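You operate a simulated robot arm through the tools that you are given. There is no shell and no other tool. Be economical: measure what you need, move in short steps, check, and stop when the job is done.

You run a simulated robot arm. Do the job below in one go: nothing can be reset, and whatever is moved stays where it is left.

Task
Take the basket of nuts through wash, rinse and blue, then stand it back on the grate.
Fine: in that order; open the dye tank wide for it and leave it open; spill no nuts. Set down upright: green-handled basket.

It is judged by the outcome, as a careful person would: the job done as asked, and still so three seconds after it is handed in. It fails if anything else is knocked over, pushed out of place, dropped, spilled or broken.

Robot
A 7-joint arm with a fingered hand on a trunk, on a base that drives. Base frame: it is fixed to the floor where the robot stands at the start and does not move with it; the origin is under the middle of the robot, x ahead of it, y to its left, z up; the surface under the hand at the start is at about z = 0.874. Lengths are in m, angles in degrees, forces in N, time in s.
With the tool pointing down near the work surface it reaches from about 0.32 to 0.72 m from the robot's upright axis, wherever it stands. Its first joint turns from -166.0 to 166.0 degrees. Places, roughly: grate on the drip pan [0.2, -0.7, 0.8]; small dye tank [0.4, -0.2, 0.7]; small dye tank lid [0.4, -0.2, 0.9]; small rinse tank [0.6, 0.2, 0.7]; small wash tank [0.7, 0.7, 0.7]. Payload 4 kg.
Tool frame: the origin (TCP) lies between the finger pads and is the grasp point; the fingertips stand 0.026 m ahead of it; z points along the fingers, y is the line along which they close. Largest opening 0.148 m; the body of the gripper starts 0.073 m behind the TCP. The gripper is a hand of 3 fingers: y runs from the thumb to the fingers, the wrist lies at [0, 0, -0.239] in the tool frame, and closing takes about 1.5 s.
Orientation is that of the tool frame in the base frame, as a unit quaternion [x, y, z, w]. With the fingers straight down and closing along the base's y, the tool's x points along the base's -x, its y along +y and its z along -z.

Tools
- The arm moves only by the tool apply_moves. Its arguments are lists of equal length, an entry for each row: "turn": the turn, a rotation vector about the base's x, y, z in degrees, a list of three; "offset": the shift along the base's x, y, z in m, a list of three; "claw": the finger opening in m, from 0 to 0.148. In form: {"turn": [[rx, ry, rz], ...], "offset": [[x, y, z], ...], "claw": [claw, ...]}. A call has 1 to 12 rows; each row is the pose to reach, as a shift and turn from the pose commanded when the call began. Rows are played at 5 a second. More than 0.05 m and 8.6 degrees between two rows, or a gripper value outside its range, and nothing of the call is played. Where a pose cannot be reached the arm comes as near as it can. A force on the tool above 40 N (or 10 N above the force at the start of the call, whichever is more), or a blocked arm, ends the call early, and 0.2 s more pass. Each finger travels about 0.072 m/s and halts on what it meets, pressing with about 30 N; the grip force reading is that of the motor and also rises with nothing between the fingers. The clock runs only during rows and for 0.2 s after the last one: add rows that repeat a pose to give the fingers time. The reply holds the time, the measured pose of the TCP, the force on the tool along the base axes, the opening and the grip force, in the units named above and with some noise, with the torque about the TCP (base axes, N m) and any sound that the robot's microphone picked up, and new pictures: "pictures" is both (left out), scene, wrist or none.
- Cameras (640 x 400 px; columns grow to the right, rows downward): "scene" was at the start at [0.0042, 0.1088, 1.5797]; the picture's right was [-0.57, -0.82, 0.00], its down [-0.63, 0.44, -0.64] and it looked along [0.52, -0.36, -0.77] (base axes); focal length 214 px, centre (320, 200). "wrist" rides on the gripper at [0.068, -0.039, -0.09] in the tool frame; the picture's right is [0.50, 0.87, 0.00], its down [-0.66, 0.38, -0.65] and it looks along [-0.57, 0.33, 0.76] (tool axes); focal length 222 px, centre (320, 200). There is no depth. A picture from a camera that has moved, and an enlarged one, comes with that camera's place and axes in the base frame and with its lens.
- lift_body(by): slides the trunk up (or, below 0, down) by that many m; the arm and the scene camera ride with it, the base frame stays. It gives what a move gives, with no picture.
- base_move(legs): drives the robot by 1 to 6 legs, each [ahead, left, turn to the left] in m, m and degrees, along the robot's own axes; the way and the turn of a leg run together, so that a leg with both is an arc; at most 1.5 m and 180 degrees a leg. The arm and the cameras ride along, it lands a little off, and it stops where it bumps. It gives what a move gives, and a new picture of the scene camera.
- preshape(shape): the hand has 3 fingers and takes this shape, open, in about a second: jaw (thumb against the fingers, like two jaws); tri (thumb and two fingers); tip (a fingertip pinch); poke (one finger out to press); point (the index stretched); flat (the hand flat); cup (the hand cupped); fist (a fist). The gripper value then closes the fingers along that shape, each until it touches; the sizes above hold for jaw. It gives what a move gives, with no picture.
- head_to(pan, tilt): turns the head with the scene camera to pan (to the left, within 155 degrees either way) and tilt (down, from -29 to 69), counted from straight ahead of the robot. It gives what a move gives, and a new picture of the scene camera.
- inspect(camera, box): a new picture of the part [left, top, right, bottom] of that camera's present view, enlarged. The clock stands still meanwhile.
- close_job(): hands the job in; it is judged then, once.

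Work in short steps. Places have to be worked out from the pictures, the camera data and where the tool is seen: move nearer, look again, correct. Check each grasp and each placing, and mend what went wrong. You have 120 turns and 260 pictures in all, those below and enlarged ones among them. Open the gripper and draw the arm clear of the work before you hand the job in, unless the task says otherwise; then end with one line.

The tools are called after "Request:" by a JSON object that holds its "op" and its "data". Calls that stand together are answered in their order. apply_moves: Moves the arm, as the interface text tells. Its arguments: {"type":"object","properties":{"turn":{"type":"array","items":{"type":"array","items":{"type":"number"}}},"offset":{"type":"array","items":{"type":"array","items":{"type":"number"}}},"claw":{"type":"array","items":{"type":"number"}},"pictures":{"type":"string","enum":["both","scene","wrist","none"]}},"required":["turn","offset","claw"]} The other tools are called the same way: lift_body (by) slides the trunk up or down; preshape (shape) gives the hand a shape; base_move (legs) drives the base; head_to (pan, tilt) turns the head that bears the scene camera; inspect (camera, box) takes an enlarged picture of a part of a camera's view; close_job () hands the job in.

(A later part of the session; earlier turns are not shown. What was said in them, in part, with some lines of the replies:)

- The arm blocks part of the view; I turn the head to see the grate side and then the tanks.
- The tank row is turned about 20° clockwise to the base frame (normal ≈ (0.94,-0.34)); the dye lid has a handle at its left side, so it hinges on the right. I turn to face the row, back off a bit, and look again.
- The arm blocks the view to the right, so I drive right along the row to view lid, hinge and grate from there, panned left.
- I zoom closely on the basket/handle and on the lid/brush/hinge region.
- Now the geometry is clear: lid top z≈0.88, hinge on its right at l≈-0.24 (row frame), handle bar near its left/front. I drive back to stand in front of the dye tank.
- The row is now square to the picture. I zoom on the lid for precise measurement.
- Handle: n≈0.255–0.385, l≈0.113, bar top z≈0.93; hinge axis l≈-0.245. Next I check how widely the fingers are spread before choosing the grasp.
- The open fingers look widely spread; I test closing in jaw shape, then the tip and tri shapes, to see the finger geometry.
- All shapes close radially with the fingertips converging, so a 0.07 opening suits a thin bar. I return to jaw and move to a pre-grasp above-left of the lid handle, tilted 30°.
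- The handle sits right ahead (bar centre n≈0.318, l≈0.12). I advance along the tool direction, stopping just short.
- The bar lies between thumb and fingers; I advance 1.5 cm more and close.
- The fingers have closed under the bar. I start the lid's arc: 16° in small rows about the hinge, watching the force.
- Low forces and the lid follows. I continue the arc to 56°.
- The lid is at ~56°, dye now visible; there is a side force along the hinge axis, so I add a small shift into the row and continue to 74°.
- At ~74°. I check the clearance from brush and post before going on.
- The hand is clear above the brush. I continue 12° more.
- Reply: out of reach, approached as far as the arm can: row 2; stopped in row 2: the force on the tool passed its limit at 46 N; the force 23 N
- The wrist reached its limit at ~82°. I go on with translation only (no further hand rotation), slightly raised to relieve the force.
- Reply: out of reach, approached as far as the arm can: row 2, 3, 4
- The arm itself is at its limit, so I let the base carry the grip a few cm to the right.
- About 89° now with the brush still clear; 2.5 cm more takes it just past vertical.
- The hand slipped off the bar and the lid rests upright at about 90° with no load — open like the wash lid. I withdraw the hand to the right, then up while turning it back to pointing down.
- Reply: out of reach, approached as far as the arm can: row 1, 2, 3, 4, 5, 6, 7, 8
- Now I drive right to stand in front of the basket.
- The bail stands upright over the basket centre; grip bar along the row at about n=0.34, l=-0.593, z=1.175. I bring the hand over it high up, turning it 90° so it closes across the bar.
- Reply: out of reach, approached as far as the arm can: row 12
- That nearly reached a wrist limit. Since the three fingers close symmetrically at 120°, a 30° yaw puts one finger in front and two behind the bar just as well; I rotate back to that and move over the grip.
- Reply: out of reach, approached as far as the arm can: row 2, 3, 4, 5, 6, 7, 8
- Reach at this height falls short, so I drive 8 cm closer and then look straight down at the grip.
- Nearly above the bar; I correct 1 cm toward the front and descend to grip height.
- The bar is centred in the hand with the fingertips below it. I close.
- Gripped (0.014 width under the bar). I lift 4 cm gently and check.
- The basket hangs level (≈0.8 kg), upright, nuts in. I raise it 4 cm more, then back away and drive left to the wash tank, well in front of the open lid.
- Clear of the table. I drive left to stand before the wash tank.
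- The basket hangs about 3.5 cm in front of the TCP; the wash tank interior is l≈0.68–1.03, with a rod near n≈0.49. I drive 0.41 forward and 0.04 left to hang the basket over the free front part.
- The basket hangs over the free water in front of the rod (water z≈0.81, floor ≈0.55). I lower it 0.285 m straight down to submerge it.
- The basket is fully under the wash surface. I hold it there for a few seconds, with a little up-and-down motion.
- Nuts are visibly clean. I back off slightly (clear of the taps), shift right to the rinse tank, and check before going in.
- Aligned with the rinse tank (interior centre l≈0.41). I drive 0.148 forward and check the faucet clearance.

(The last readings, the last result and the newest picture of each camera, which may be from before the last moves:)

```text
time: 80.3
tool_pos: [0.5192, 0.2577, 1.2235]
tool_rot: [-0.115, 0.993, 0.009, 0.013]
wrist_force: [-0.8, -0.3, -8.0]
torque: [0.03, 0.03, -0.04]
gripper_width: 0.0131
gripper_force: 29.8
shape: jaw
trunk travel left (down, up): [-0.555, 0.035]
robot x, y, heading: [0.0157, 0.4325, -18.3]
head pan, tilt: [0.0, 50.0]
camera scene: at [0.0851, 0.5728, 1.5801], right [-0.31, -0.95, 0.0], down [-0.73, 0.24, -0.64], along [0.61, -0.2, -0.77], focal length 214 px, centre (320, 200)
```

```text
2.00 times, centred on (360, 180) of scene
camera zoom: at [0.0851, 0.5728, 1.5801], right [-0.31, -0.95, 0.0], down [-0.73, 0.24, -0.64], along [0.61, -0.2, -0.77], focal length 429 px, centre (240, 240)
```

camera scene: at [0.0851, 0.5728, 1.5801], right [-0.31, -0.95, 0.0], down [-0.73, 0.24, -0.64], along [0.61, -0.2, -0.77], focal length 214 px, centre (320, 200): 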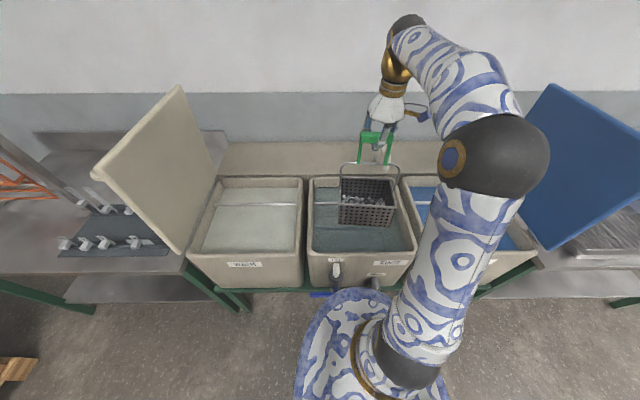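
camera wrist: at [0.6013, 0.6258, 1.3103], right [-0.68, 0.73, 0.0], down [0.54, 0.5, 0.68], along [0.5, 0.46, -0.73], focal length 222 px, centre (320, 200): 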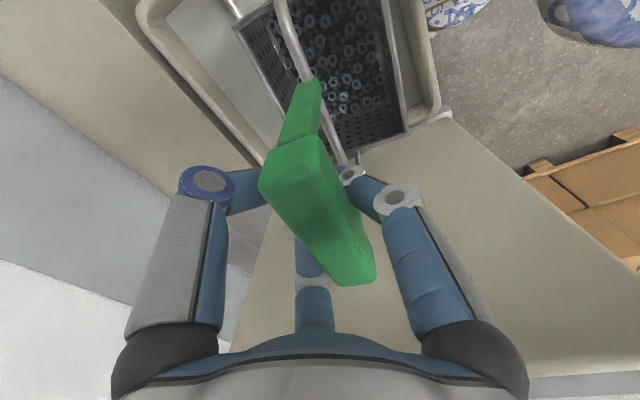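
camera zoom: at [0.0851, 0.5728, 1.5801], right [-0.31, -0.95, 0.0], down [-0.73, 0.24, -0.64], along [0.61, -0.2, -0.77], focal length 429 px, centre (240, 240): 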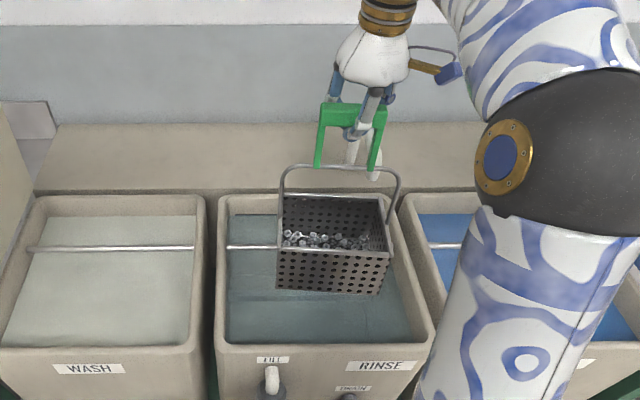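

Faucet spout is behind (n≈0.57) and below the wrist height. I dip the basket in the rinse.

Request:
{"op": "apply_moves", "data": {"turn": [[0, 0, 0], [0, 0, 0], [0, 0, 0], [0, 0, 0], [0, 0, 0], [0, 0, 0], [0, 0, 0], [0, 0, 0], [0, 0, 0], [0, 0, 0], [0, 0, 0], [0, 0, 0]], "offset": [[0, 0, -0.024], [0, 0, -0.048], [0, 0, -0.072], [0, 0, -0.096], [0, 0, -0.12], [0, 0, -0.144], [0, 0, -0.168], [0, 0, -0.192], [0, 0, -0.216], [0, 0, -0.24], [0, 0, -0.264], [0, 0, -0.285]], "claw": [0, 0, 0, 0, 0, 0, 0, 0, 0, 0, 0, 0], "pictures": "none"}}

Request:
{"op": "inspect", "data": {"camera": "scene", "box": [260, 80, 460, 280]}}

```text
time: 82.9
tool_pos: [0.5178, 0.2577, 0.9376]
tool_rot: [-0.113, 0.993, 0.008, 0.014]
wrist_force: [0.7, -0.8, -8.1]
torque: [-0.08, -0.1, 0.04]
gripper_width: 0.0134
gripper_force: 30.2
shape: jaw
trunk travel left (down, up): [-0.555, 0.035]
robot x, y, heading: [0.0214, 0.4359, -17.9]
head pan, tilt: [0.0, 50.0]
```

```text
2.00 times, centred on (360, 180) of scene
camera zoom: at [0.0846, 0.5729, 1.5802], right [-0.31, -0.95, 0.0], down [-0.73, 0.24, -0.64], along [0.61, -0.2, -0.77], focal length 429 px, centre (240, 240)
```

zoom: 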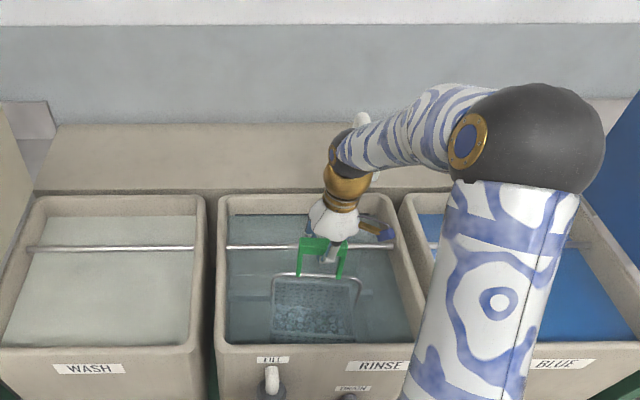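

Submerged. Note the elbow sits ~0.25 m to the right in this posture, which would strike the open lid at the dye tank, so there I'll work with the arm more stretched. First I hold in the rinse, then lift.

Request:
{"op": "apply_moves", "data": {"turn": [[0, 0, 0], [0, 0, 0], [0, 0, 0], [0, 0, 0], [0, 0, 0], [0, 0, 0], [0, 0, 0], [0, 0, 0], [0, 0, 0], [0, 0, 0], [0, 0, 0], [0, 0, 0]], "offset": [[0, 0, 0], [0, 0, 0], [0, 0, 0], [0, 0, -0.01], [0, 0, 0], [0, 0, 0], [0, 0, -0.01], [0, 0, 0], [0, 0, 0], [0, 0, 0], [0, 0, 0], [0, 0, 0]], "claw": [0, 0, 0, 0, 0, 0, 0, 0, 0, 0, 0, 0], "pictures": "none"}}

Request:
{"op": "apply_moves", "data": {"turn": [[0, 0, 0], [0, 0, 0], [0, 0, 0], [0, 0, 0], [0, 0, 0], [0, 0, 0], [0, 0, 0], [0, 0, 0], [0, 0, 0], [0, 0, 0], [0, 0, 0], [0, 0, 0]], "offset": [[0, 0, 0], [0, 0, 0], [0, 0, 0], [0, 0, 0], [0, 0, 0], [0, 0, 0], [0, 0, 0], [0, 0, 0], [0, 0, 0], [0, 0, 0], [0, 0, 0], [0, 0, 0]], "claw": [0, 0, 0, 0, 0, 0, 0, 0, 0, 0, 0, 0], "pictures": "none"}}

Request:
{"op": "apply_moves", "data": {"turn": [[0, 0, 0], [0, 0, 0], [0, 0, 0], [0, 0, 0], [0, 0, 0], [0, 0, 0], [0, 0, 0], [0, 0, 0], [0, 0, 0], [0, 0, 0], [0, 0, 0]], "offset": [[0, 0, 0.024], [0, 0, 0.048], [0, 0, 0.072], [0, 0, 0.096], [0, 0, 0.12], [0, 0, 0.144], [0, 0, 0.168], [0, 0, 0.192], [0, 0, 0.216], [0, 0, 0.24], [0, 0, 0.25]], "claw": [0, 0, 0, 0, 0, 0, 0, 0, 0, 0, 0], "pictures": "wrist"}}

Request:
{"op": "lift_body", "data": {"by": 0.033}}

Request:
{"op": "base_move", "data": {"legs": [[-0.36, 0, 0], [0, -0.4, 0]]}}

```text
time: 85.5
tool_pos: [0.518, 0.2587, 0.9374]
tool_rot: [-0.115, 0.993, 0.008, 0.015]
wrist_force: [-1.0, 0.2, -8.5]
torque: [-0.06, -0.13, 0.02]
gripper_width: 0.0134
gripper_force: 29.7
shape: jaw
trunk travel left (down, up): [-0.555, 0.035]
robot x, y, heading: [0.0183, 0.4326, -18.1]
head pan, tilt: [0.0, 50.0]
```

```text
time: 88.1
tool_pos: [0.518, 0.2589, 0.9383]
tool_rot: [-0.114, 0.993, 0.009, 0.015]
wrist_force: [0.2, -0.2, -7.4]
torque: [-0.05, -0.09, 0.04]
gripper_width: 0.0132
gripper_force: 29.9
shape: jaw
trunk travel left (down, up): [-0.555, 0.035]
robot x, y, heading: [0.015, 0.4322, -18.3]
head pan, tilt: [0.0, 50.0]
```

```text
time: 90.5
tool_pos: [0.5209, 0.2572, 1.1906]
tool_rot: [-0.115, 0.993, 0.007, 0.015]
wrist_force: [0.4, 0.4, -8.0]
torque: [-0.04, -0.12, -0.01]
gripper_width: 0.0132
gripper_force: 29.9
shape: jaw
trunk travel left (down, up): [-0.555, 0.035]
robot x, y, heading: [0.0203, 0.4367, -18.2]
head pan, tilt: [0.0, 50.0]
camera wrist: at [0.4612, 0.2027, 1.2774], right [-0.68, 0.73, 0.0], down [0.53, 0.5, 0.68], along [0.5, 0.46, -0.73], focal length 222 px, centre (320, 200)
```

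wrist: 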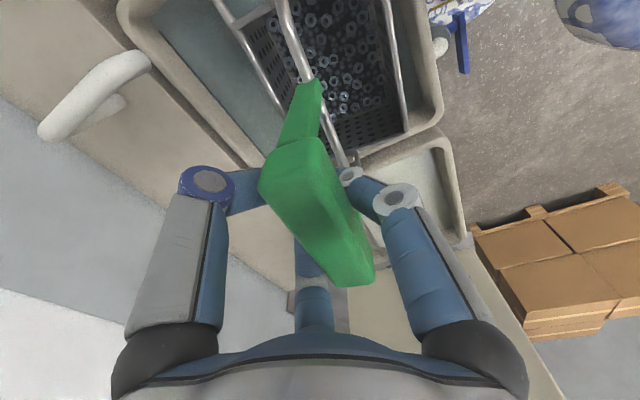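

```text
time: 91.2
tool_pos: [0.5208, 0.2588, 1.2219]
tool_rot: [-0.114, 0.993, 0.007, 0.015]
wrist_force: [0.9, 0.3, -8.9]
torque: [-0.06, -0.11, -0.01]
gripper_width: 0.0131
gripper_force: 30.0
shape: jaw
trunk travel left (down, up): [-0.588, 0.002]
robot x, y, heading: [0.0224, 0.435, -18.2]
head pan, tilt: [0.0, 50.0]
```

```text
time: 95.6
tool_pos: [0.0586, -0.0021, 1.2225]
tool_rot: [-0.119, 0.993, 0.008, 0.015]
wrist_force: [-0.3, 0.1, -7.8]
torque: [-0.08, -0.08, 0.02]
gripper_width: 0.0135
gripper_force: 29.8
shape: jaw
trunk travel left (down, up): [-0.588, 0.002]
robot x, y, heading: [-0.4452, 0.1683, -17.6]
head pan, tilt: [0.0, 50.0]
camera scene: at [-0.3799, 0.3095, 1.6132], right [-0.3, -0.95, 0.0], down [-0.73, 0.23, -0.64], along [0.61, -0.19, -0.77], focal length 214 px, centre (320, 200)
```

scene: 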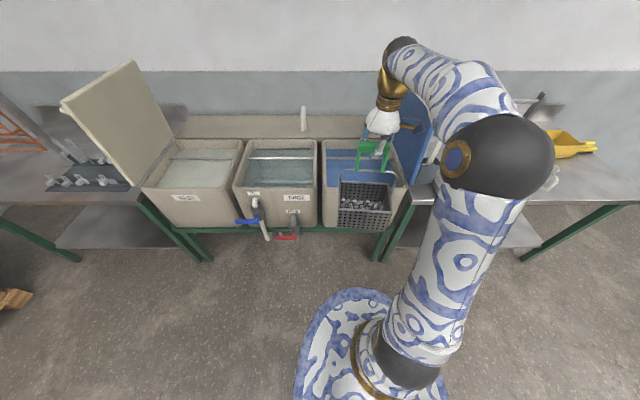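

Now I extend the arm forward 0.10 m in the free space in front, to straighten the elbow.

Request:
{"op": "apply_moves", "data": {"turn": [[0, 0, 0], [0, 0, 0], [0, 0, 0], [0, 0, 0], [0, 0, 0], [0, 0, 0]], "offset": [[0.016, -0.0055, -0.006], [0.032, -0.011, -0.012], [0.048, -0.0165, -0.018], [0.064, -0.0215, -0.024], [0.08, -0.027, -0.03], [0.1, -0.033, -0.035]], "claw": [0, 0, 0, 0, 0, 0], "pictures": "scene"}}

```text
time: 97.0
tool_pos: [0.1596, -0.036, 1.1884]
tool_rot: [-0.118, 0.993, 0.008, 0.015]
wrist_force: [1.2, -0.3, -8.0]
torque: [-0.09, -0.24, -0.03]
gripper_width: 0.013
gripper_force: 30.3
shape: jaw
trunk travel left (down, up): [-0.588, 0.002]
robot x, y, heading: [-0.4429, 0.1708, -17.6]
head pan, tilt: [0.0, 50.0]
camera scene: at [-0.3788, 0.3097, 1.6132], right [-0.3, -0.95, 0.0], down [-0.73, 0.23, -0.64], along [0.61, -0.2, -0.77], focal length 214 px, centre (320, 200)
```

scene: 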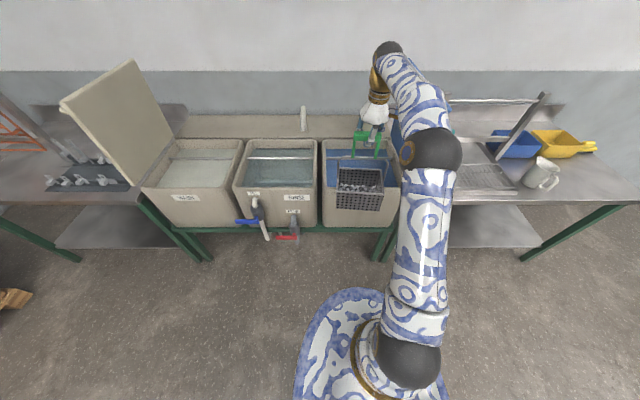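

The elbow is now nearly in line. I drive 0.245 m forward over the dye tank, and inspect around the lid.

Request:
{"op": "base_move", "data": {"legs": [[0.245, -0.01, -0.5]]}}

Request:
{"op": "inspect", "data": {"camera": "scene", "box": [270, 60, 490, 280]}}

Request:
{"op": "inspect", "data": {"camera": "wrist", "box": [0, 0, 640, 400]}}

```text
time: 98.8
tool_pos: [0.3867, -0.125, 1.1883]
tool_rot: [-0.115, 0.993, 0.01, 0.014]
wrist_force: [-0.1, -0.1, -8.5]
torque: [-0.06, -0.13, -0.01]
gripper_width: 0.0132
gripper_force: 30.1
shape: jaw
trunk travel left (down, up): [-0.588, 0.002]
robot x, y, heading: [-0.213, 0.0826, -18.4]
head pan, tilt: [0.0, 50.0]
camera scene: at [-0.1478, 0.224, 1.6131], right [-0.31, -0.95, 0.0], down [-0.73, 0.24, -0.64], along [0.61, -0.2, -0.77], focal length 214 px, centre (320, 200)
```

scene: 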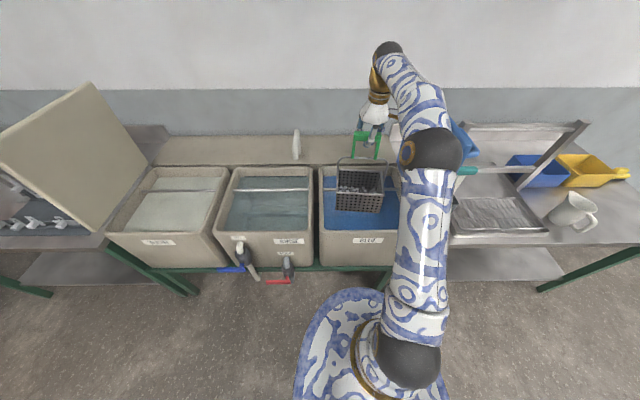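

```text
1.82 times, centred on (380, 170) of scene
camera zoom: at [-0.1478, 0.224, 1.6131], right [-0.31, -0.95, 0.0], down [-0.73, 0.24, -0.64], along [0.61, -0.2, -0.77], focal length 390 px, centre (211, 254)
```

zoom: 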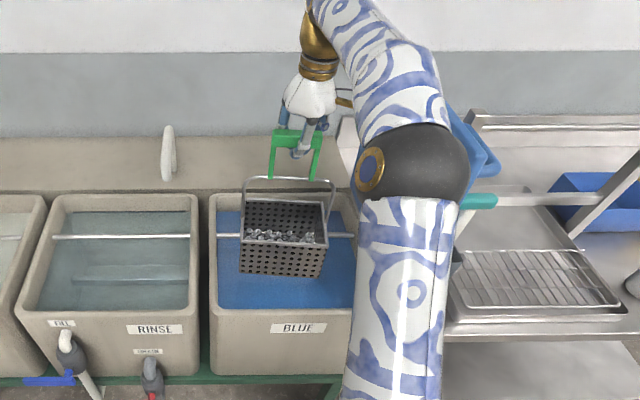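

```text
1.00 times, centred on (320, 200) of wrist (not enlarged: the box is as wide or as high as the picture)
camera zoom: at [0.3281, -0.1812, 1.2758], right [-0.68, 0.73, 0.0], down [0.54, 0.5, 0.68], along [0.5, 0.46, -0.73], focal length 222 px, centre (320, 200)
```

zoom: 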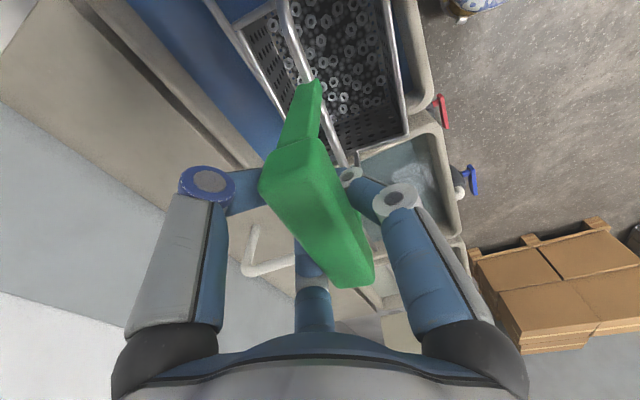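

Elbow is close to the lid's front edge; lowering would swing it right. I back the base 5.5 cm and will stretch the arm by the same amount, so the elbow stays in front of the lid.

Request:
{"op": "base_move", "data": {"legs": [[-0.055, 0.015, 0]]}}

Request:
{"op": "apply_moves", "data": {"turn": [[0, 0, 0], [0, 0, 0], [0, 0, 0], [0, 0, 0], [0, 0, 0], [0, 0, 0]], "offset": [[0, 0, -0.018], [0, 0, -0.036], [0, 0, -0.05], [0.017, -0.006, -0.052], [0.034, -0.0115, -0.054], [0.052, -0.017, -0.055]], "claw": [0, 0, 0, 0, 0, 0], "pictures": "wrist"}}

Request:
{"op": "inspect", "data": {"camera": "scene", "box": [270, 60, 490, 280]}}

```text
time: 99.8
tool_pos: [0.3392, -0.0924, 1.1896]
tool_rot: [-0.114, 0.993, 0.008, 0.015]
wrist_force: [0.4, -0.1, -7.2]
torque: [-0.11, -0.25, -0.01]
gripper_width: 0.0134
gripper_force: 30.2
shape: jaw
trunk travel left (down, up): [-0.588, 0.002]
robot x, y, heading: [-0.2589, 0.1174, -18.3]
head pan, tilt: [0.0, 50.0]
camera scene: at [-0.1967, 0.2571, 1.6132], right [-0.31, -0.95, 0.0], down [-0.73, 0.24, -0.64], along [0.61, -0.2, -0.77], focal length 214 px, centre (320, 200)
```

scene: 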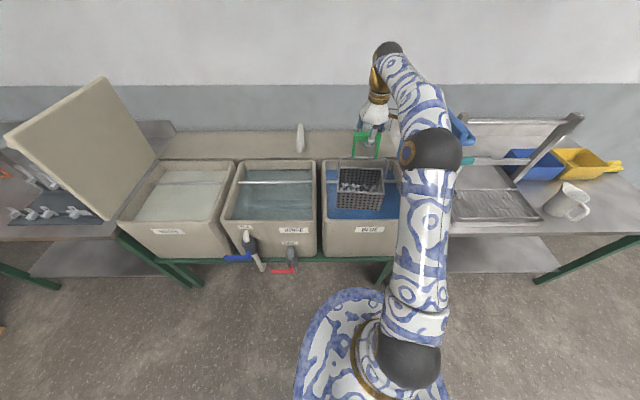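

```text
time: 101.2
tool_pos: [0.3902, -0.1104, 1.1328]
tool_rot: [-0.114, 0.993, 0.009, 0.015]
wrist_force: [0.1, 0.3, -8.2]
torque: [0.04, -0.13, -0.04]
gripper_width: 0.0128
gripper_force: 29.9
shape: jaw
trunk travel left (down, up): [-0.588, 0.002]
robot x, y, heading: [-0.2642, 0.1139, -18.2]
head pan, tilt: [0.0, 50.0]
camera wrist: at [0.3312, -0.1664, 1.2202], right [-0.68, 0.73, 0.0], down [0.54, 0.5, 0.68], along [0.5, 0.46, -0.74], focal length 222 px, centre (320, 200)
```

wrist: 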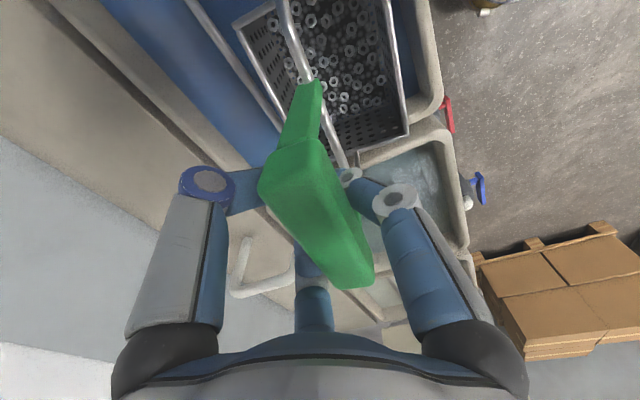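

```text
1.82 times, centred on (380, 170) of scene
camera zoom: at [-0.1947, 0.2566, 1.6131], right [-0.31, -0.95, 0.0], down [-0.73, 0.24, -0.64], along [0.61, -0.2, -0.77], focal length 390 px, centre (211, 254)
```

zoom: 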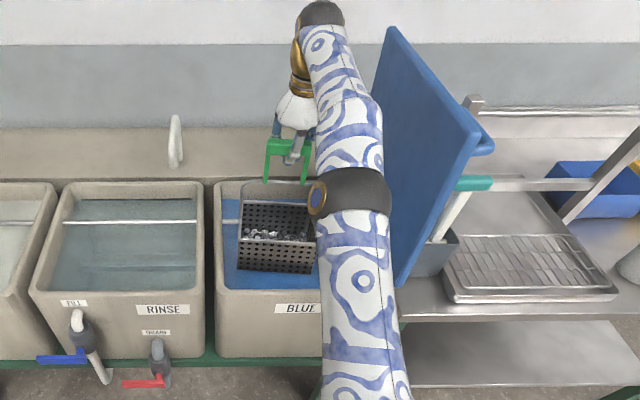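

The elbow now lies well left of and before the lid. I lower part-way with a 1 cm shift to the right, then look at the elbow.

Request:
{"op": "apply_moves", "data": {"turn": [[0, 0, 0], [0, 0, 0], [0, 0, 0], [0, 0, 0], [0, 0, 0]], "offset": [[-0.004, -0.0114, -0.01], [-0.004, -0.0114, -0.034], [-0.004, -0.0114, -0.058], [-0.004, -0.0114, -0.082], [-0.004, -0.0114, -0.106]], "claw": [0, 0, 0, 0, 0], "pictures": "none"}}

Request:
{"op": "inspect", "data": {"camera": "scene", "box": [270, 60, 490, 280]}}

```text
time: 102.4
tool_pos: [0.388, -0.1232, 1.0276]
tool_rot: [-0.113, 0.993, 0.008, 0.015]
wrist_force: [0.5, -0.3, -7.3]
torque: [0.05, -0.13, -0.02]
gripper_width: 0.0131
gripper_force: 29.6
shape: jaw
trunk travel left (down, up): [-0.588, 0.002]
robot x, y, heading: [-0.2613, 0.12, -18.1]
head pan, tilt: [0.0, 50.0]
```

```text
1.82 times, centred on (380, 170) of scene
camera zoom: at [-0.1954, 0.2565, 1.6132], right [-0.31, -0.95, 0.0], down [-0.73, 0.24, -0.64], along [0.61, -0.2, -0.77], focal length 390 px, centre (211, 254)
```

zoom: 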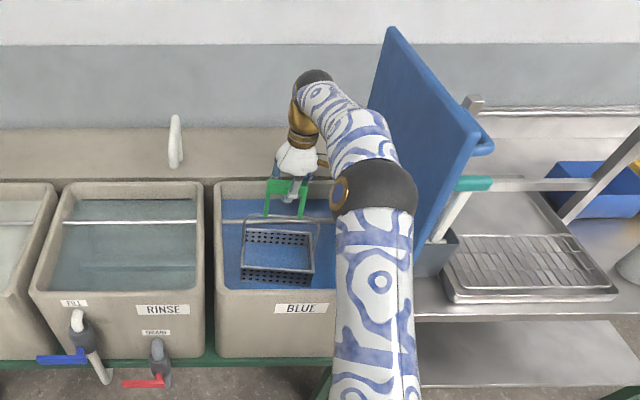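

Elbow moves slightly right but by geometry stays ≈10 cm from the lid plane and in front of it. I lower the remaining 9 cm.

Request:
{"op": "apply_moves", "data": {"turn": [[0, 0, 0], [0, 0, 0], [0, 0, 0], [0, 0, 0], [0, 0, 0]], "offset": [[0.004, -0.001, -0.02], [0.008, -0.002, -0.04], [0.01, -0.003, -0.06], [0.01, -0.003, -0.08], [0.01, -0.003, -0.092]], "claw": [0, 0, 0, 0, 0], "pictures": "none"}}

Request:
{"op": "inspect", "data": {"camera": "scene", "box": [270, 60, 490, 280]}}

```text
time: 103.6
tool_pos: [0.3977, -0.1248, 0.9362]
tool_rot: [-0.113, 0.993, 0.008, 0.015]
wrist_force: [-0.7, 0.1, -7.7]
torque: [-0.07, -0.07, 0.01]
gripper_width: 0.0128
gripper_force: 29.8
shape: jaw
trunk travel left (down, up): [-0.588, 0.002]
robot x, y, heading: [-0.2601, 0.1201, -18.4]
head pan, tilt: [0.0, 50.0]
```

```text
1.82 times, centred on (380, 170) of scene
camera zoom: at [-0.1956, 0.2564, 1.6132], right [-0.31, -0.95, 0.0], down [-0.73, 0.24, -0.64], along [0.61, -0.2, -0.77], focal length 390 px, centre (211, 254)
```

zoom: 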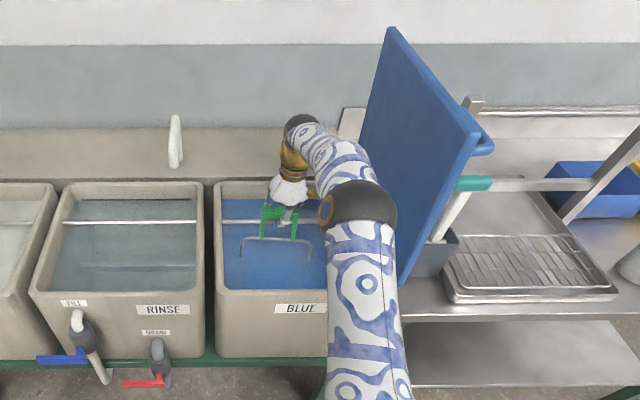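

Fully submerged in the dye, no contact, lid unmoved. I hold it there a few seconds, then lift straight up.

Request:
{"op": "apply_moves", "data": {"turn": [[0, 0, 0], [0, 0, 0], [0, 0, 0], [0, 0, 0], [0, 0, 0], [0, 0, 0], [0, 0, 0], [0, 0, 0], [0, 0, 0], [0, 0, 0], [0, 0, 0], [0, 0, 0]], "offset": [[0, 0, 0], [0, 0, 0], [0, 0, 0], [0, 0, -0.01], [0, 0, 0], [0, 0, 0], [0, 0, -0.01], [0, 0, 0], [0, 0, 0], [0, 0, 0], [0, 0, 0], [0, 0, 0]], "claw": [0, 0, 0, 0, 0, 0, 0, 0, 0, 0, 0, 0], "pictures": "none"}}

Request:
{"op": "apply_moves", "data": {"turn": [[0, 0, 0], [0, 0, 0], [0, 0, 0], [0, 0, 0], [0, 0, 0], [0, 0, 0], [0, 0, 0], [0, 0, 0], [0, 0, 0], [0, 0, 0], [0, 0, 0], [0, 0, 0]], "offset": [[0, 0, 0], [0, 0, 0], [0, 0, 0], [0, 0, 0], [0, 0, 0], [0, 0, 0], [0, 0, 0], [0, 0, 0], [0, 0, 0], [0, 0, 0], [0, 0, 0], [0, 0, 0]], "claw": [0, 0, 0, 0, 0, 0, 0, 0, 0, 0, 0, 0], "pictures": "none"}}

Request:
{"op": "apply_moves", "data": {"turn": [[0, 0, 0], [0, 0, 0], [0, 0, 0], [0, 0, 0], [0, 0, 0], [0, 0, 0], [0, 0, 0], [0, 0, 0], [0, 0, 0], [0, 0, 0]], "offset": [[0, 0, 0.02], [0, 0, 0.04], [0, 0, 0.06], [0, 0, 0.08], [0, 0, 0.1], [0, 0, 0.12], [0, 0, 0.14], [-0.001, 0, 0.16], [-0.006, 0.002, 0.18], [-0.01, 0.003, 0.2]], "claw": [0, 0, 0, 0, 0, 0, 0, 0, 0, 0], "pictures": "wrist"}}

Request:
{"op": "inspect", "data": {"camera": "scene", "box": [270, 60, 490, 280]}}

```text
time: 106.2
tool_pos: [0.3976, -0.124, 0.9362]
tool_rot: [-0.113, 0.993, 0.007, 0.015]
wrist_force: [0.2, 0.7, -7.8]
torque: [-0.06, -0.11, 0.01]
gripper_width: 0.0131
gripper_force: 30.3
shape: jaw
trunk travel left (down, up): [-0.588, 0.002]
robot x, y, heading: [-0.2619, 0.1133, -18.2]
head pan, tilt: [0.0, 50.0]
```

```text
time: 108.8
tool_pos: [0.3971, -0.1243, 0.935]
tool_rot: [-0.113, 0.993, 0.008, 0.014]
wrist_force: [0.1, -0.4, -8.3]
torque: [0.01, -0.15, -0.01]
gripper_width: 0.013
gripper_force: 29.1
shape: jaw
trunk travel left (down, up): [-0.588, 0.002]
robot x, y, heading: [-0.264, 0.1167, -18.4]
head pan, tilt: [0.0, 50.0]
```

```text
time: 111.0
tool_pos: [0.3881, -0.1184, 1.1345]
tool_rot: [-0.114, 0.993, 0.008, 0.015]
wrist_force: [-0.4, -0.6, -6.7]
torque: [-0.04, -0.05, 0.0]
gripper_width: 0.013
gripper_force: 30.6
shape: jaw
trunk travel left (down, up): [-0.588, 0.002]
robot x, y, heading: [-0.2614, 0.119, -18.0]
head pan, tilt: [0.0, 50.0]
camera wrist: at [0.3285, -0.1746, 1.2228], right [-0.68, 0.73, 0.0], down [0.53, 0.5, 0.68], along [0.5, 0.46, -0.73], focal length 222 px, centre (320, 200)
```

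wrist: 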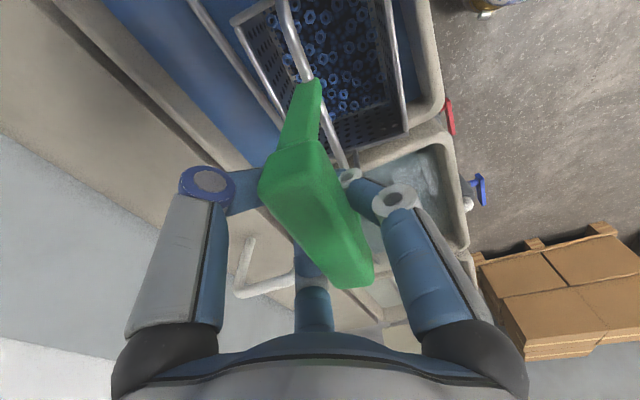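

```text
1.82 times, centred on (380, 170) of scene
camera zoom: at [-0.1957, 0.2566, 1.6132], right [-0.31, -0.95, 0.0], down [-0.73, 0.24, -0.64], along [0.61, -0.2, -0.77], focal length 390 px, centre (211, 254)
```

zoom: 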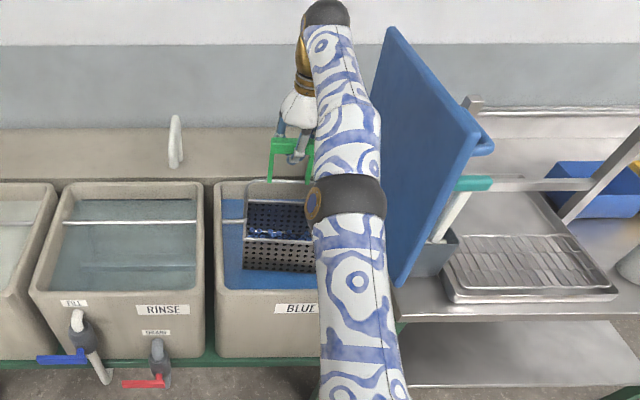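

Nuts are blue. I raise the basket while drawing in slightly, then back the base away from the tanks.

Request:
{"op": "apply_moves", "data": {"turn": [[0, 0, 0], [0, 0, 0], [0, 0, 0], [0, 0, 0], [0, 0, 0]], "offset": [[0, 0, 0.01], [-0.014, 0.005, 0.024], [-0.028, 0.0095, 0.038], [-0.043, 0.014, 0.05], [-0.054, 0.018, 0.062]], "claw": [0, 0, 0, 0, 0], "pictures": "none"}}

Request:
{"op": "base_move", "data": {"legs": [[-0.38, 0, -0.3]]}}

```text
time: 112.2
tool_pos: [0.3319, -0.1036, 1.196]
tool_rot: [-0.113, 0.993, 0.007, 0.015]
wrist_force: [-0.2, 0.6, -8.3]
torque: [0.01, -0.09, -0.02]
gripper_width: 0.0126
gripper_force: 30.4
shape: jaw
out of reach, approached as far as the arm can: row 1
trunk travel left (down, up): [-0.588, 0.002]
robot x, y, heading: [-0.2632, 0.1152, -18.1]
head pan, tilt: [0.0, 50.0]
```

```text
time: 114.5
tool_pos: [-0.0199, 0.0121, 1.1962]
tool_rot: [-0.113, 0.993, 0.008, 0.014]
wrist_force: [0.8, 0.2, -7.7]
torque: [-0.03, -0.12, -0.01]
gripper_width: 0.0129
gripper_force: 30.3
shape: jaw
trunk travel left (down, up): [-0.588, 0.002]
robot x, y, heading: [-0.6118, 0.2339, -18.3]
head pan, tilt: [0.0, 50.0]
camera scene: at [-0.5485, 0.3728, 1.6132], right [-0.31, -0.95, 0.0], down [-0.73, 0.24, -0.64], along [0.61, -0.2, -0.77], focal length 214 px, centre (320, 200)
```

scene: 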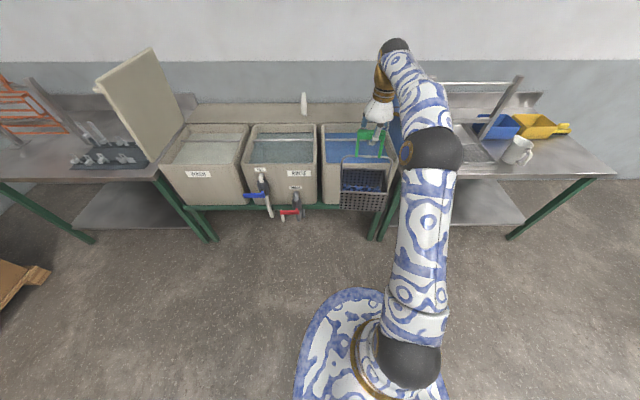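

I drive right 0.614 m to line up with the grate and look.

Request:
{"op": "base_move", "data": {"legs": [[0, -0.614, 0]]}}

Request:
{"op": "inspect", "data": {"camera": "scene", "box": [260, 50, 480, 230]}}

```text
time: 118.0
tool_pos: [-0.216, -0.5781, 1.1963]
tool_rot: [-0.111, 0.994, 0.008, 0.015]
wrist_force: [0.2, -0.5, -7.5]
torque: [-0.03, -0.07, -0.01]
gripper_width: 0.0131
gripper_force: 29.9
shape: jaw
trunk travel left (down, up): [-0.588, 0.002]
robot x, y, heading: [-0.811, -0.3529, -18.5]
head pan, tilt: [0.0, 50.0]
camera scene: at [-0.7425, -0.2152, 1.6132], right [-0.32, -0.95, 0.0], down [-0.73, 0.24, -0.64], along [0.61, -0.2, -0.77], focal length 214 px, centre (320, 200)
```

scene: 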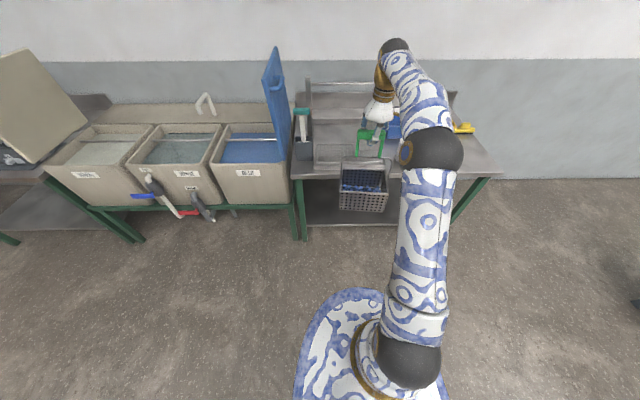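

```text
2.22 times, centred on (370, 140) of scene
camera zoom: at [-0.7425, -0.2152, 1.6132], right [-0.32, -0.95, 0.0], down [-0.73, 0.24, -0.64], along [0.61, -0.2, -0.77], focal length 477 px, centre (209, 333)
```

zoom: 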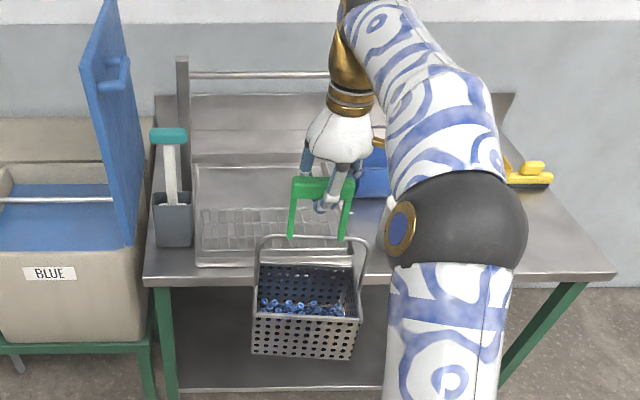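

Dyed blue, level. The original spot was n=0.364, l=-0.609: I drive 0.385 m forward and check over the grate.

Request:
{"op": "base_move", "data": {"legs": [[0.2, 0.008, 0], [0.185, 0, 0]]}}

Request:
{"op": "inspect", "data": {"camera": "scene", "box": [280, 80, 460, 260]}}

Request:
{"op": "inspect", "data": {"camera": "wrist", "box": [0, 0, 640, 400]}}

```text
time: 120.7
tool_pos: [0.1517, -0.6903, 1.1965]
tool_rot: [-0.112, 0.994, 0.009, 0.014]
wrist_force: [-0.2, -0.8, -8.2]
torque: [0.12, -0.01, -0.02]
gripper_width: 0.0132
gripper_force: 30.3
shape: jaw
trunk travel left (down, up): [-0.588, 0.002]
robot x, y, heading: [-0.4419, -0.4707, -18.2]
head pan, tilt: [0.0, 50.0]
camera scene: at [-0.3741, -0.329, 1.6131], right [-0.32, -0.95, 0.0], down [-0.73, 0.24, -0.64], along [0.61, -0.2, -0.77], focal length 214 px, centre (320, 200)
```

scene: 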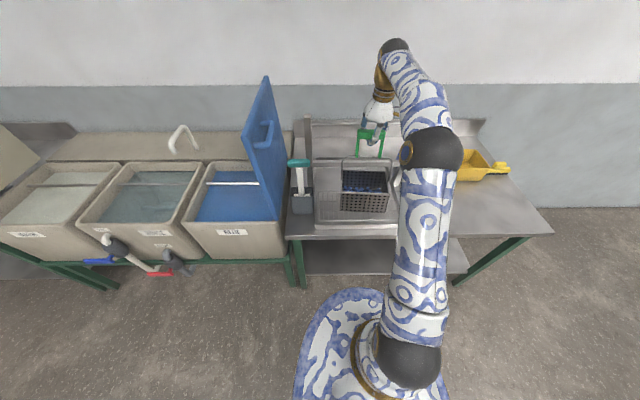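

```text
2.22 times, centred on (370, 170) of scene
camera zoom: at [-0.3741, -0.329, 1.6131], right [-0.32, -0.95, 0.0], down [-0.73, 0.24, -0.64], along [0.61, -0.2, -0.77], focal length 477 px, centre (209, 267)
```

zoom: 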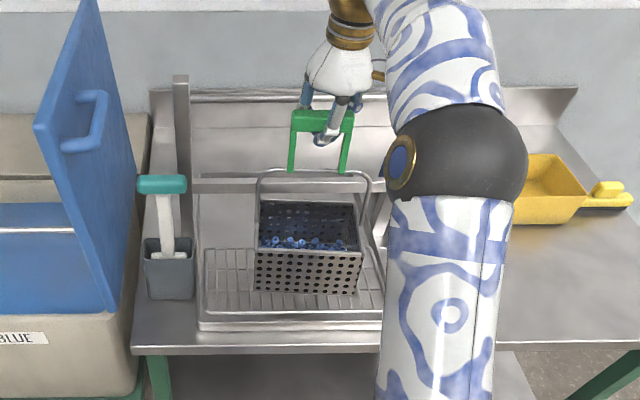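

```text
1.00 times, centred on (320, 200) of wrist (not enlarged: the box is as wide or as high as the picture)
camera zoom: at [0.094, -0.7451, 1.283], right [-0.68, 0.73, 0.0], down [0.54, 0.5, 0.68], along [0.5, 0.46, -0.73], focal length 222 px, centre (320, 200)
```

zoom: 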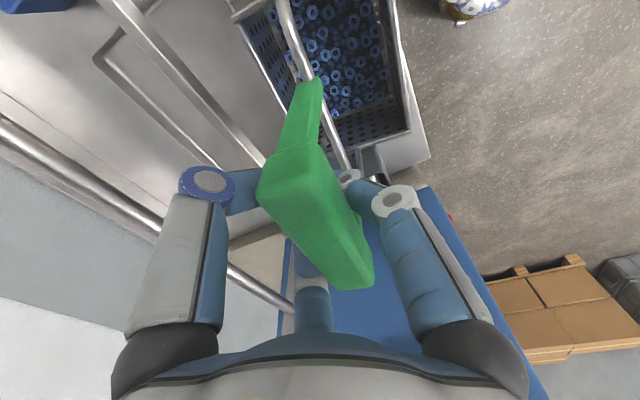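

The TCP is within 3 mm of the pickup point. I lower gently, watching the weight come off.

Request:
{"op": "apply_moves", "data": {"turn": [[0, 0, 0], [0, 0, 0], [0, 0, 0], [0, 0, 0], [0, 0, 0]], "offset": [[0.001, -0.001, -0.012], [0.002, -0.002, -0.024], [0.002, -0.002, -0.036], [0.002, -0.002, -0.044], [0.002, -0.002, -0.05]], "claw": [0, 0, 0, 0, 0], "pictures": "none"}}

Request:
{"op": "apply_moves", "data": {"turn": [[0, 0, 0], [0, 0, 0], [0, 0, 0], [0, 0, 0]], "offset": [[0, 0, -0.002], [0, 0, -0.004], [0, 0, -0.006], [0, 0, -0.006]], "claw": [0, 0, 0, 0], "pictures": "none"}}

Request:
{"op": "inspect", "data": {"camera": "scene", "box": [280, 80, 460, 260]}}

```text
time: 121.9
tool_pos: [0.1548, -0.6901, 1.1463]
tool_rot: [-0.113, 0.994, 0.009, 0.014]
wrist_force: [0.3, 0.2, -8.0]
torque: [0.01, -0.08, -0.01]
gripper_width: 0.013
gripper_force: 29.9
shape: jaw
trunk travel left (down, up): [-0.588, 0.002]
robot x, y, heading: [-0.4388, -0.4642, -18.4]
head pan, tilt: [0.0, 50.0]
```

```text
time: 122.9
tool_pos: [0.1544, -0.6912, 1.1399]
tool_rot: [-0.112, 0.994, 0.009, 0.014]
wrist_force: [-1.2, 0.8, -7.6]
torque: [0.06, -0.07, 0.01]
gripper_width: 0.0127
gripper_force: 30.2
shape: jaw
trunk travel left (down, up): [-0.588, 0.002]
robot x, y, heading: [-0.4437, -0.4665, -18.5]
head pan, tilt: [0.0, 50.0]
```

```text
2.22 times, centred on (370, 170) of scene
camera zoom: at [-0.375, -0.3287, 1.6132], right [-0.32, -0.95, 0.0], down [-0.73, 0.24, -0.64], along [0.61, -0.2, -0.77], focal length 477 px, centre (209, 267)
```

zoom: 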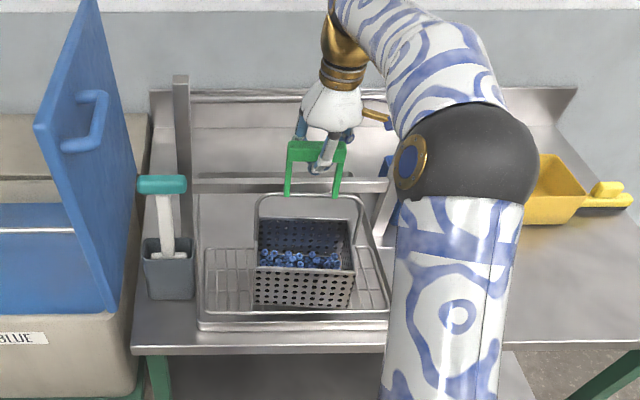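

Weight is still on the hand, so I lower in 2 mm rows a little further until it comes off.

Request:
{"op": "apply_moves", "data": {"turn": [[0, 0, 0], [0, 0, 0], [0, 0, 0], [0, 0, 0]], "offset": [[0, 0, -0.002], [0, 0, -0.004], [0, 0, -0.005], [0, 0, -0.005]], "claw": [0, 0, 0, 0], "pictures": "none"}}

```text
time: 123.9
tool_pos: [0.1541, -0.6914, 1.1352]
tool_rot: [-0.115, 0.993, 0.009, 0.014]
wrist_force: [-1.3, -0.2, -5.8]
torque: [0.05, -0.1, 0.05]
gripper_width: 0.0127
gripper_force: 30.1
shape: jaw
trunk travel left (down, up): [-0.588, 0.002]
robot x, y, heading: [-0.4431, -0.4667, -18.3]
head pan, tilt: [0.0, 50.0]
```

The load is starting to come off (-5.8 N). A few more millimetres.

Request:
{"op": "apply_moves", "data": {"turn": [[0, 0, 0], [0, 0, 0], [0, 0, 0]], "offset": [[0, 0, -0.002], [0, 0, -0.004], [0, 0, -0.004]], "claw": [0, 0, 0], "pictures": "wrist"}}

Request:
{"op": "inspect", "data": {"camera": "scene", "box": [310, 110, 430, 230]}}

```text
time: 124.7
tool_pos: [0.1542, -0.692, 1.1307]
tool_rot: [-0.112, 0.994, 0.007, 0.015]
wrist_force: [-1.6, -2.0, 3.0]
torque: [0.07, -0.06, 0.02]
gripper_width: 0.0127
gripper_force: 30.1
shape: jaw
trunk travel left (down, up): [-0.588, 0.002]
robot x, y, heading: [-0.4405, -0.4667, -18.6]
head pan, tilt: [0.0, 50.0]
camera wrist: at [0.0941, -0.7477, 1.2182], right [-0.68, 0.73, 0.0], down [0.54, 0.5, 0.68], along [0.5, 0.46, -0.73], focal length 222 px, centre (320, 200)
```

wrist: 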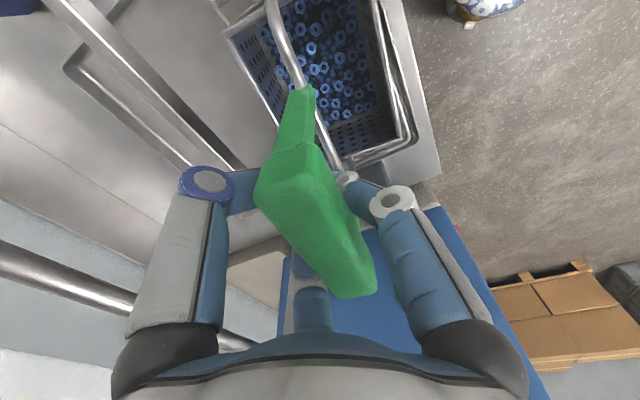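

```text
3.33 times, centred on (370, 170) of scene
camera zoom: at [-0.3763, -0.3288, 1.6133], right [-0.32, -0.95, 0.0], down [-0.73, 0.24, -0.64], along [0.61, -0.2, -0.77], focal length 715 px, centre (153, 300)
```

zoom: 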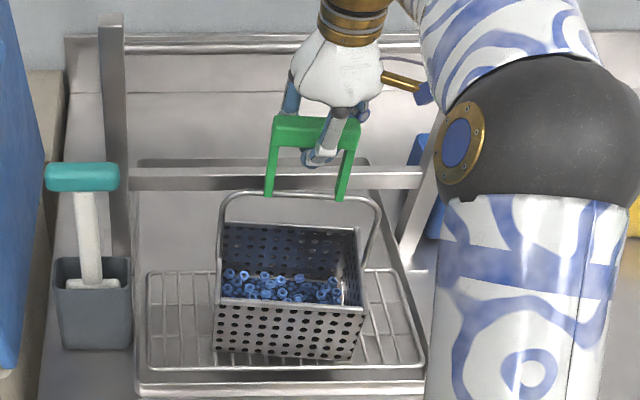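

The basket rests on the grate, upright. I open the fingers to 0.085 and then rise straight up.

Request:
{"op": "apply_moves", "data": {"turn": [[0, 0, 0], [0, 0, 0], [0, 0, 0], [0, 0, 0], [0, 0, 0]], "offset": [[0, 0, 0.002], [0, 0, 0.002], [0, 0, 0.002], [0, 0, 0.002], [0, 0, 0.002]], "claw": [0.02, 0.045, 0.07, 0.085, 0.085], "pictures": "wrist"}}

Request:
{"op": "inspect", "data": {"camera": "scene", "box": [310, 110, 430, 230]}}

```text
time: 125.9
tool_pos: [0.1536, -0.6914, 1.1316]
tool_rot: [-0.112, 0.994, 0.008, 0.015]
wrist_force: [-1.0, -0.2, 0.8]
torque: [0.01, -0.02, 0.0]
gripper_width: 0.0842
gripper_force: 0.0
shape: jaw
trunk travel left (down, up): [-0.588, 0.002]
robot x, y, heading: [-0.4415, -0.4667, -18.2]
head pan, tilt: [0.0, 50.0]
camera wrist: at [0.095, -0.7469, 1.2194], right [-0.68, 0.73, 0.0], down [0.54, 0.5, 0.68], along [0.5, 0.46, -0.73], focal length 222 px, centre (320, 200)
```

wrist: 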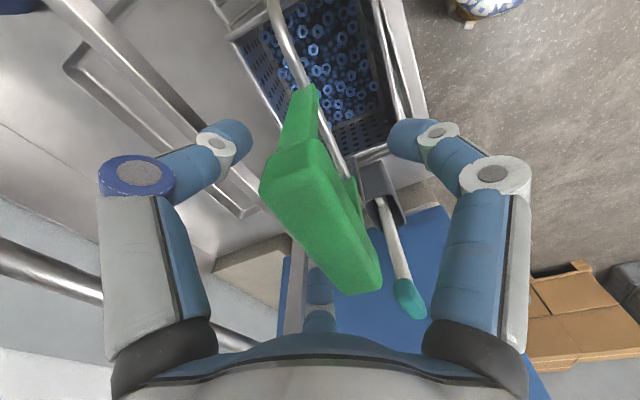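

```text
3.33 times, centred on (370, 170) of scene
camera zoom: at [-0.3757, -0.3284, 1.6132], right [-0.32, -0.95, 0.0], down [-0.73, 0.24, -0.64], along [0.61, -0.2, -0.77], focal length 715 px, centre (153, 300)
```

zoom: 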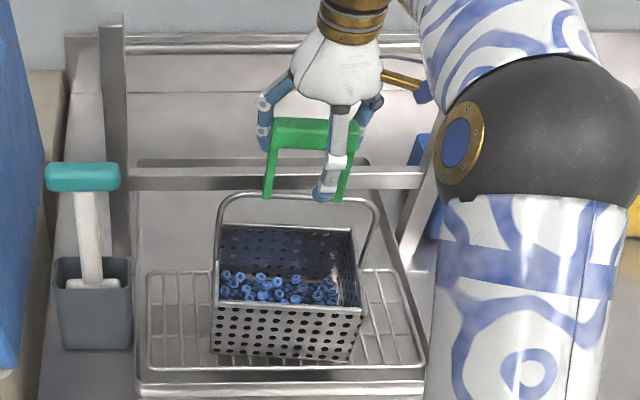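

Free of the bar. I rise straight up 8 cm and then back the base away.

Request:
{"op": "apply_moves", "data": {"turn": [[0, 0, 0], [0, 0, 0], [0, 0, 0], [0, 0, 0], [0, 0, 0]], "offset": [[0, 0, 0.015], [0, 0, 0.033], [0, 0, 0.051], [0, 0, 0.069], [0, 0, 0.085]], "claw": [0.09, 0.09, 0.09, 0.09, 0.09], "pictures": "wrist"}}

Request:
{"op": "inspect", "data": {"camera": "scene", "box": [310, 70, 430, 230]}}

```text
time: 127.1
tool_pos: [0.1534, -0.691, 1.2212]
tool_rot: [-0.112, 0.994, 0.008, 0.015]
wrist_force: [-0.4, 0.2, -0.1]
torque: [0.0, 0.04, 0.01]
gripper_width: 0.0895
gripper_force: 0.1
shape: jaw
trunk travel left (down, up): [-0.588, 0.002]
robot x, y, heading: [-0.4422, -0.4678, -18.3]
head pan, tilt: [0.0, 50.0]
camera wrist: at [0.0951, -0.7469, 1.3075], right [-0.68, 0.73, 0.0], down [0.54, 0.5, 0.68], along [0.5, 0.46, -0.73], focal length 222 px, centre (320, 200)
```

wrist: 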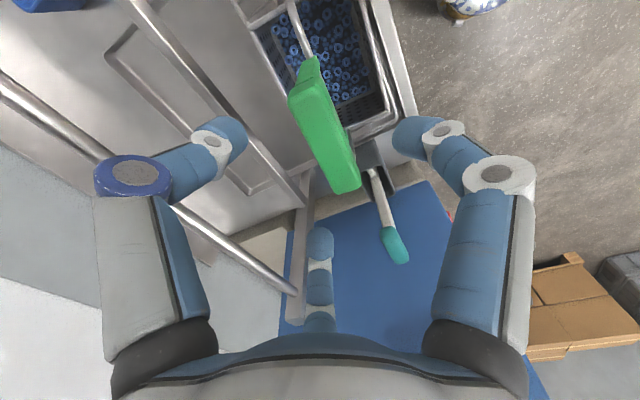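

```text
2.50 times, centred on (370, 150) of scene
camera zoom: at [-0.3757, -0.3284, 1.6132], right [-0.32, -0.95, 0.0], down [-0.73, 0.24, -0.64], along [0.61, -0.2, -0.77], focal length 536 px, centre (195, 325)
```

zoom: 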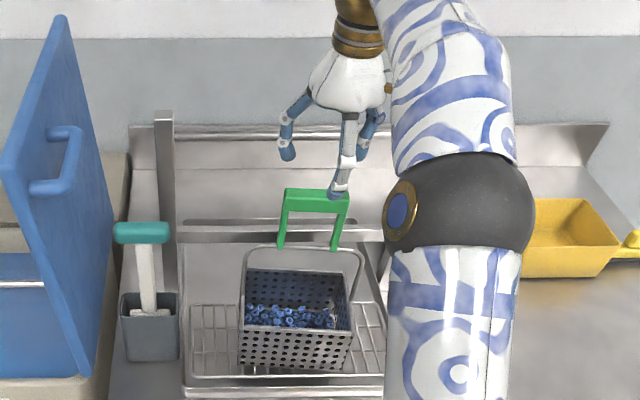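

There's a small dark spot at the basket's lower left front; I zoom in to make sure it isn't a nut.

Request:
{"op": "inspect", "data": {"camera": "scene", "box": [320, 175, 390, 225]}}

Request:
{"op": "base_move", "data": {"legs": [[-0.45, 0, 0]]}}

Request:
{"op": "inspect", "data": {"camera": "scene", "box": [290, 60, 410, 190]}}

```text
8.00 times, centred on (355, 200) of scene
camera zoom: at [-0.3757, -0.3284, 1.6132], right [-0.32, -0.95, 0.0], down [-0.73, 0.24, -0.64], along [0.61, -0.2, -0.77], focal length 1716 px, centre (40, 200)
```

zoom: 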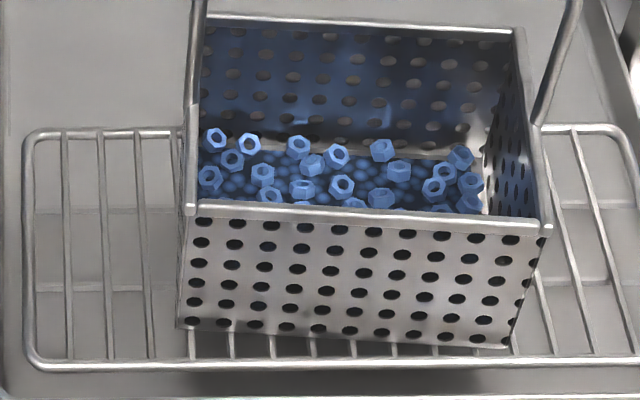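

```text
time: 129.8
tool_pos: [-0.2709, -0.5513, 1.2205]
tool_rot: [-0.111, 0.994, 0.007, 0.015]
wrist_force: [-0.1, 0.2, 0.2]
torque: [0.0, -0.03, -0.02]
gripper_width: 0.0891
gripper_force: 0.0
shape: jaw
trunk travel left (down, up): [-0.588, 0.002]
robot x, y, heading: [-0.8687, -0.3267, -18.4]
head pan, tilt: [0.0, 50.0]
camera scene: at [-0.8016, -0.1866, 1.6132], right [-0.32, -0.95, 0.0], down [-0.73, 0.24, -0.64], along [0.61, -0.2, -0.77], focal length 214 px, centre (320, 200)
```

scene: 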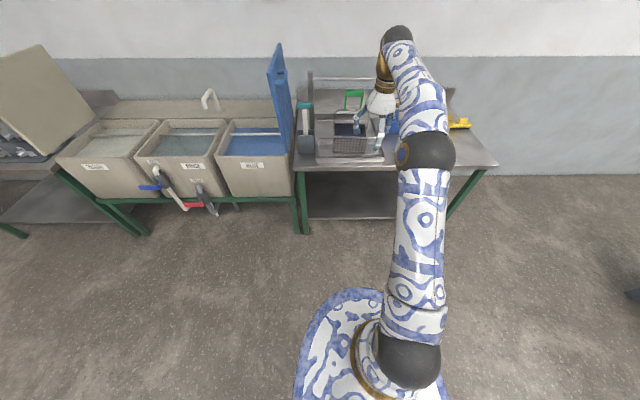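

```text
3.08 times, centred on (350, 125) of scene
camera zoom: at [-0.8016, -0.1866, 1.6132], right [-0.32, -0.95, 0.0], down [-0.73, 0.24, -0.64], along [0.61, -0.2, -0.77], focal length 660 px, centre (228, 431)
```

zoom: 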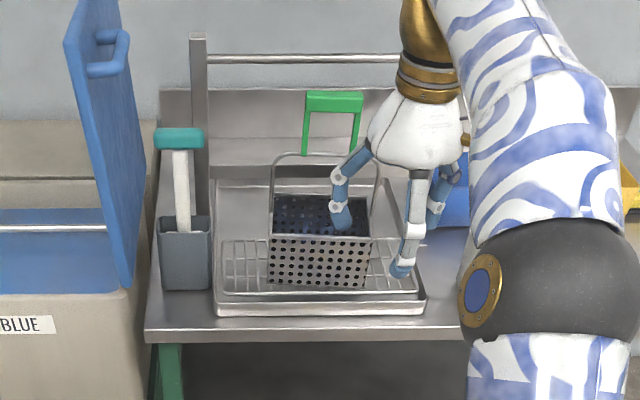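

Basket stands upright on the grate. I compare the dye lid's angle with the fully open wash lid.

Request:
{"op": "head_to", "data": {"pan": 30, "tilt": 30}}

Request:
{"op": "inspect", "data": {"camera": "scene", "box": [120, 80, 440, 280]}}

```text
time: 130.8
tool_pos: [-0.2706, -0.5508, 1.2204]
tool_rot: [-0.112, 0.994, 0.009, 0.015]
wrist_force: [-0.3, -0.3, -0.7]
torque: [-0.01, -0.01, 0.0]
gripper_width: 0.0892
gripper_force: 0.0
shape: jaw
trunk travel left (down, up): [-0.588, 0.002]
robot x, y, heading: [-0.8669, -0.3287, -18.6]
head pan, tilt: [30.0, 30.0]
camera scene: at [-0.7855, -0.1444, 1.6427], right [0.2, -0.98, 0.0], down [-0.49, -0.1, -0.87], along [0.85, 0.17, -0.5], focal length 214 px, centre (320, 200)
```

scene: 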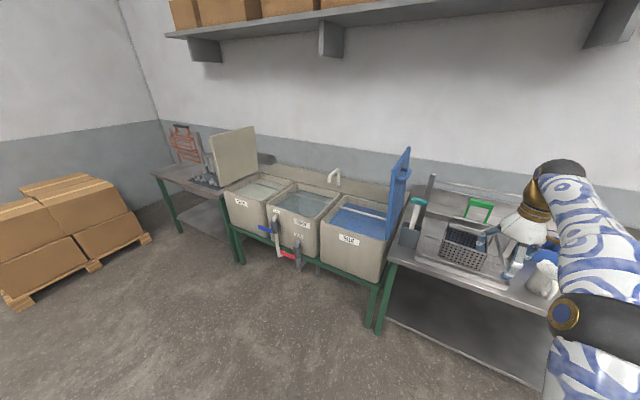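

```text
2.00 times, centred on (280, 180) of scene
camera zoom: at [-0.7855, -0.1444, 1.6427], right [0.2, -0.98, 0.0], down [-0.49, -0.1, -0.87], along [0.85, 0.17, -0.5], focal length 429 px, centre (400, 240)
```

zoom: 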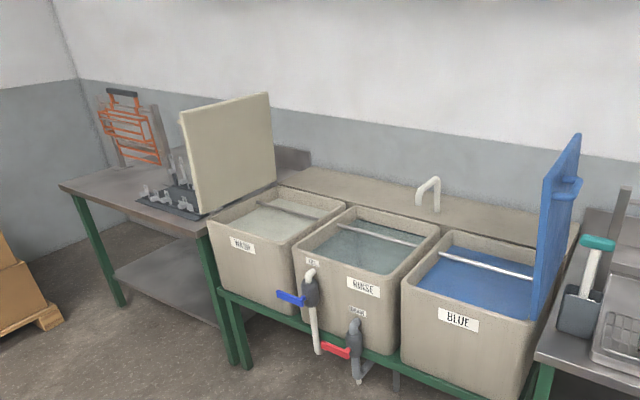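

The dye lid stands about as upright as the fully open wash lid and hasn't moved in over 90 s. The basket is upright on the grate with its blue nuts, and the hand is open and clear, so I hand in the job.

Request:
{"op": "close_job", "data": {}}

```text
The job is handed in.
```

The basket of nuts went through wash, rinse and blue in that order, with no spill seen, and stands upright on the grate; the dye tank lid is left open at roughly 86–88°, about level with the wash tank's lid.
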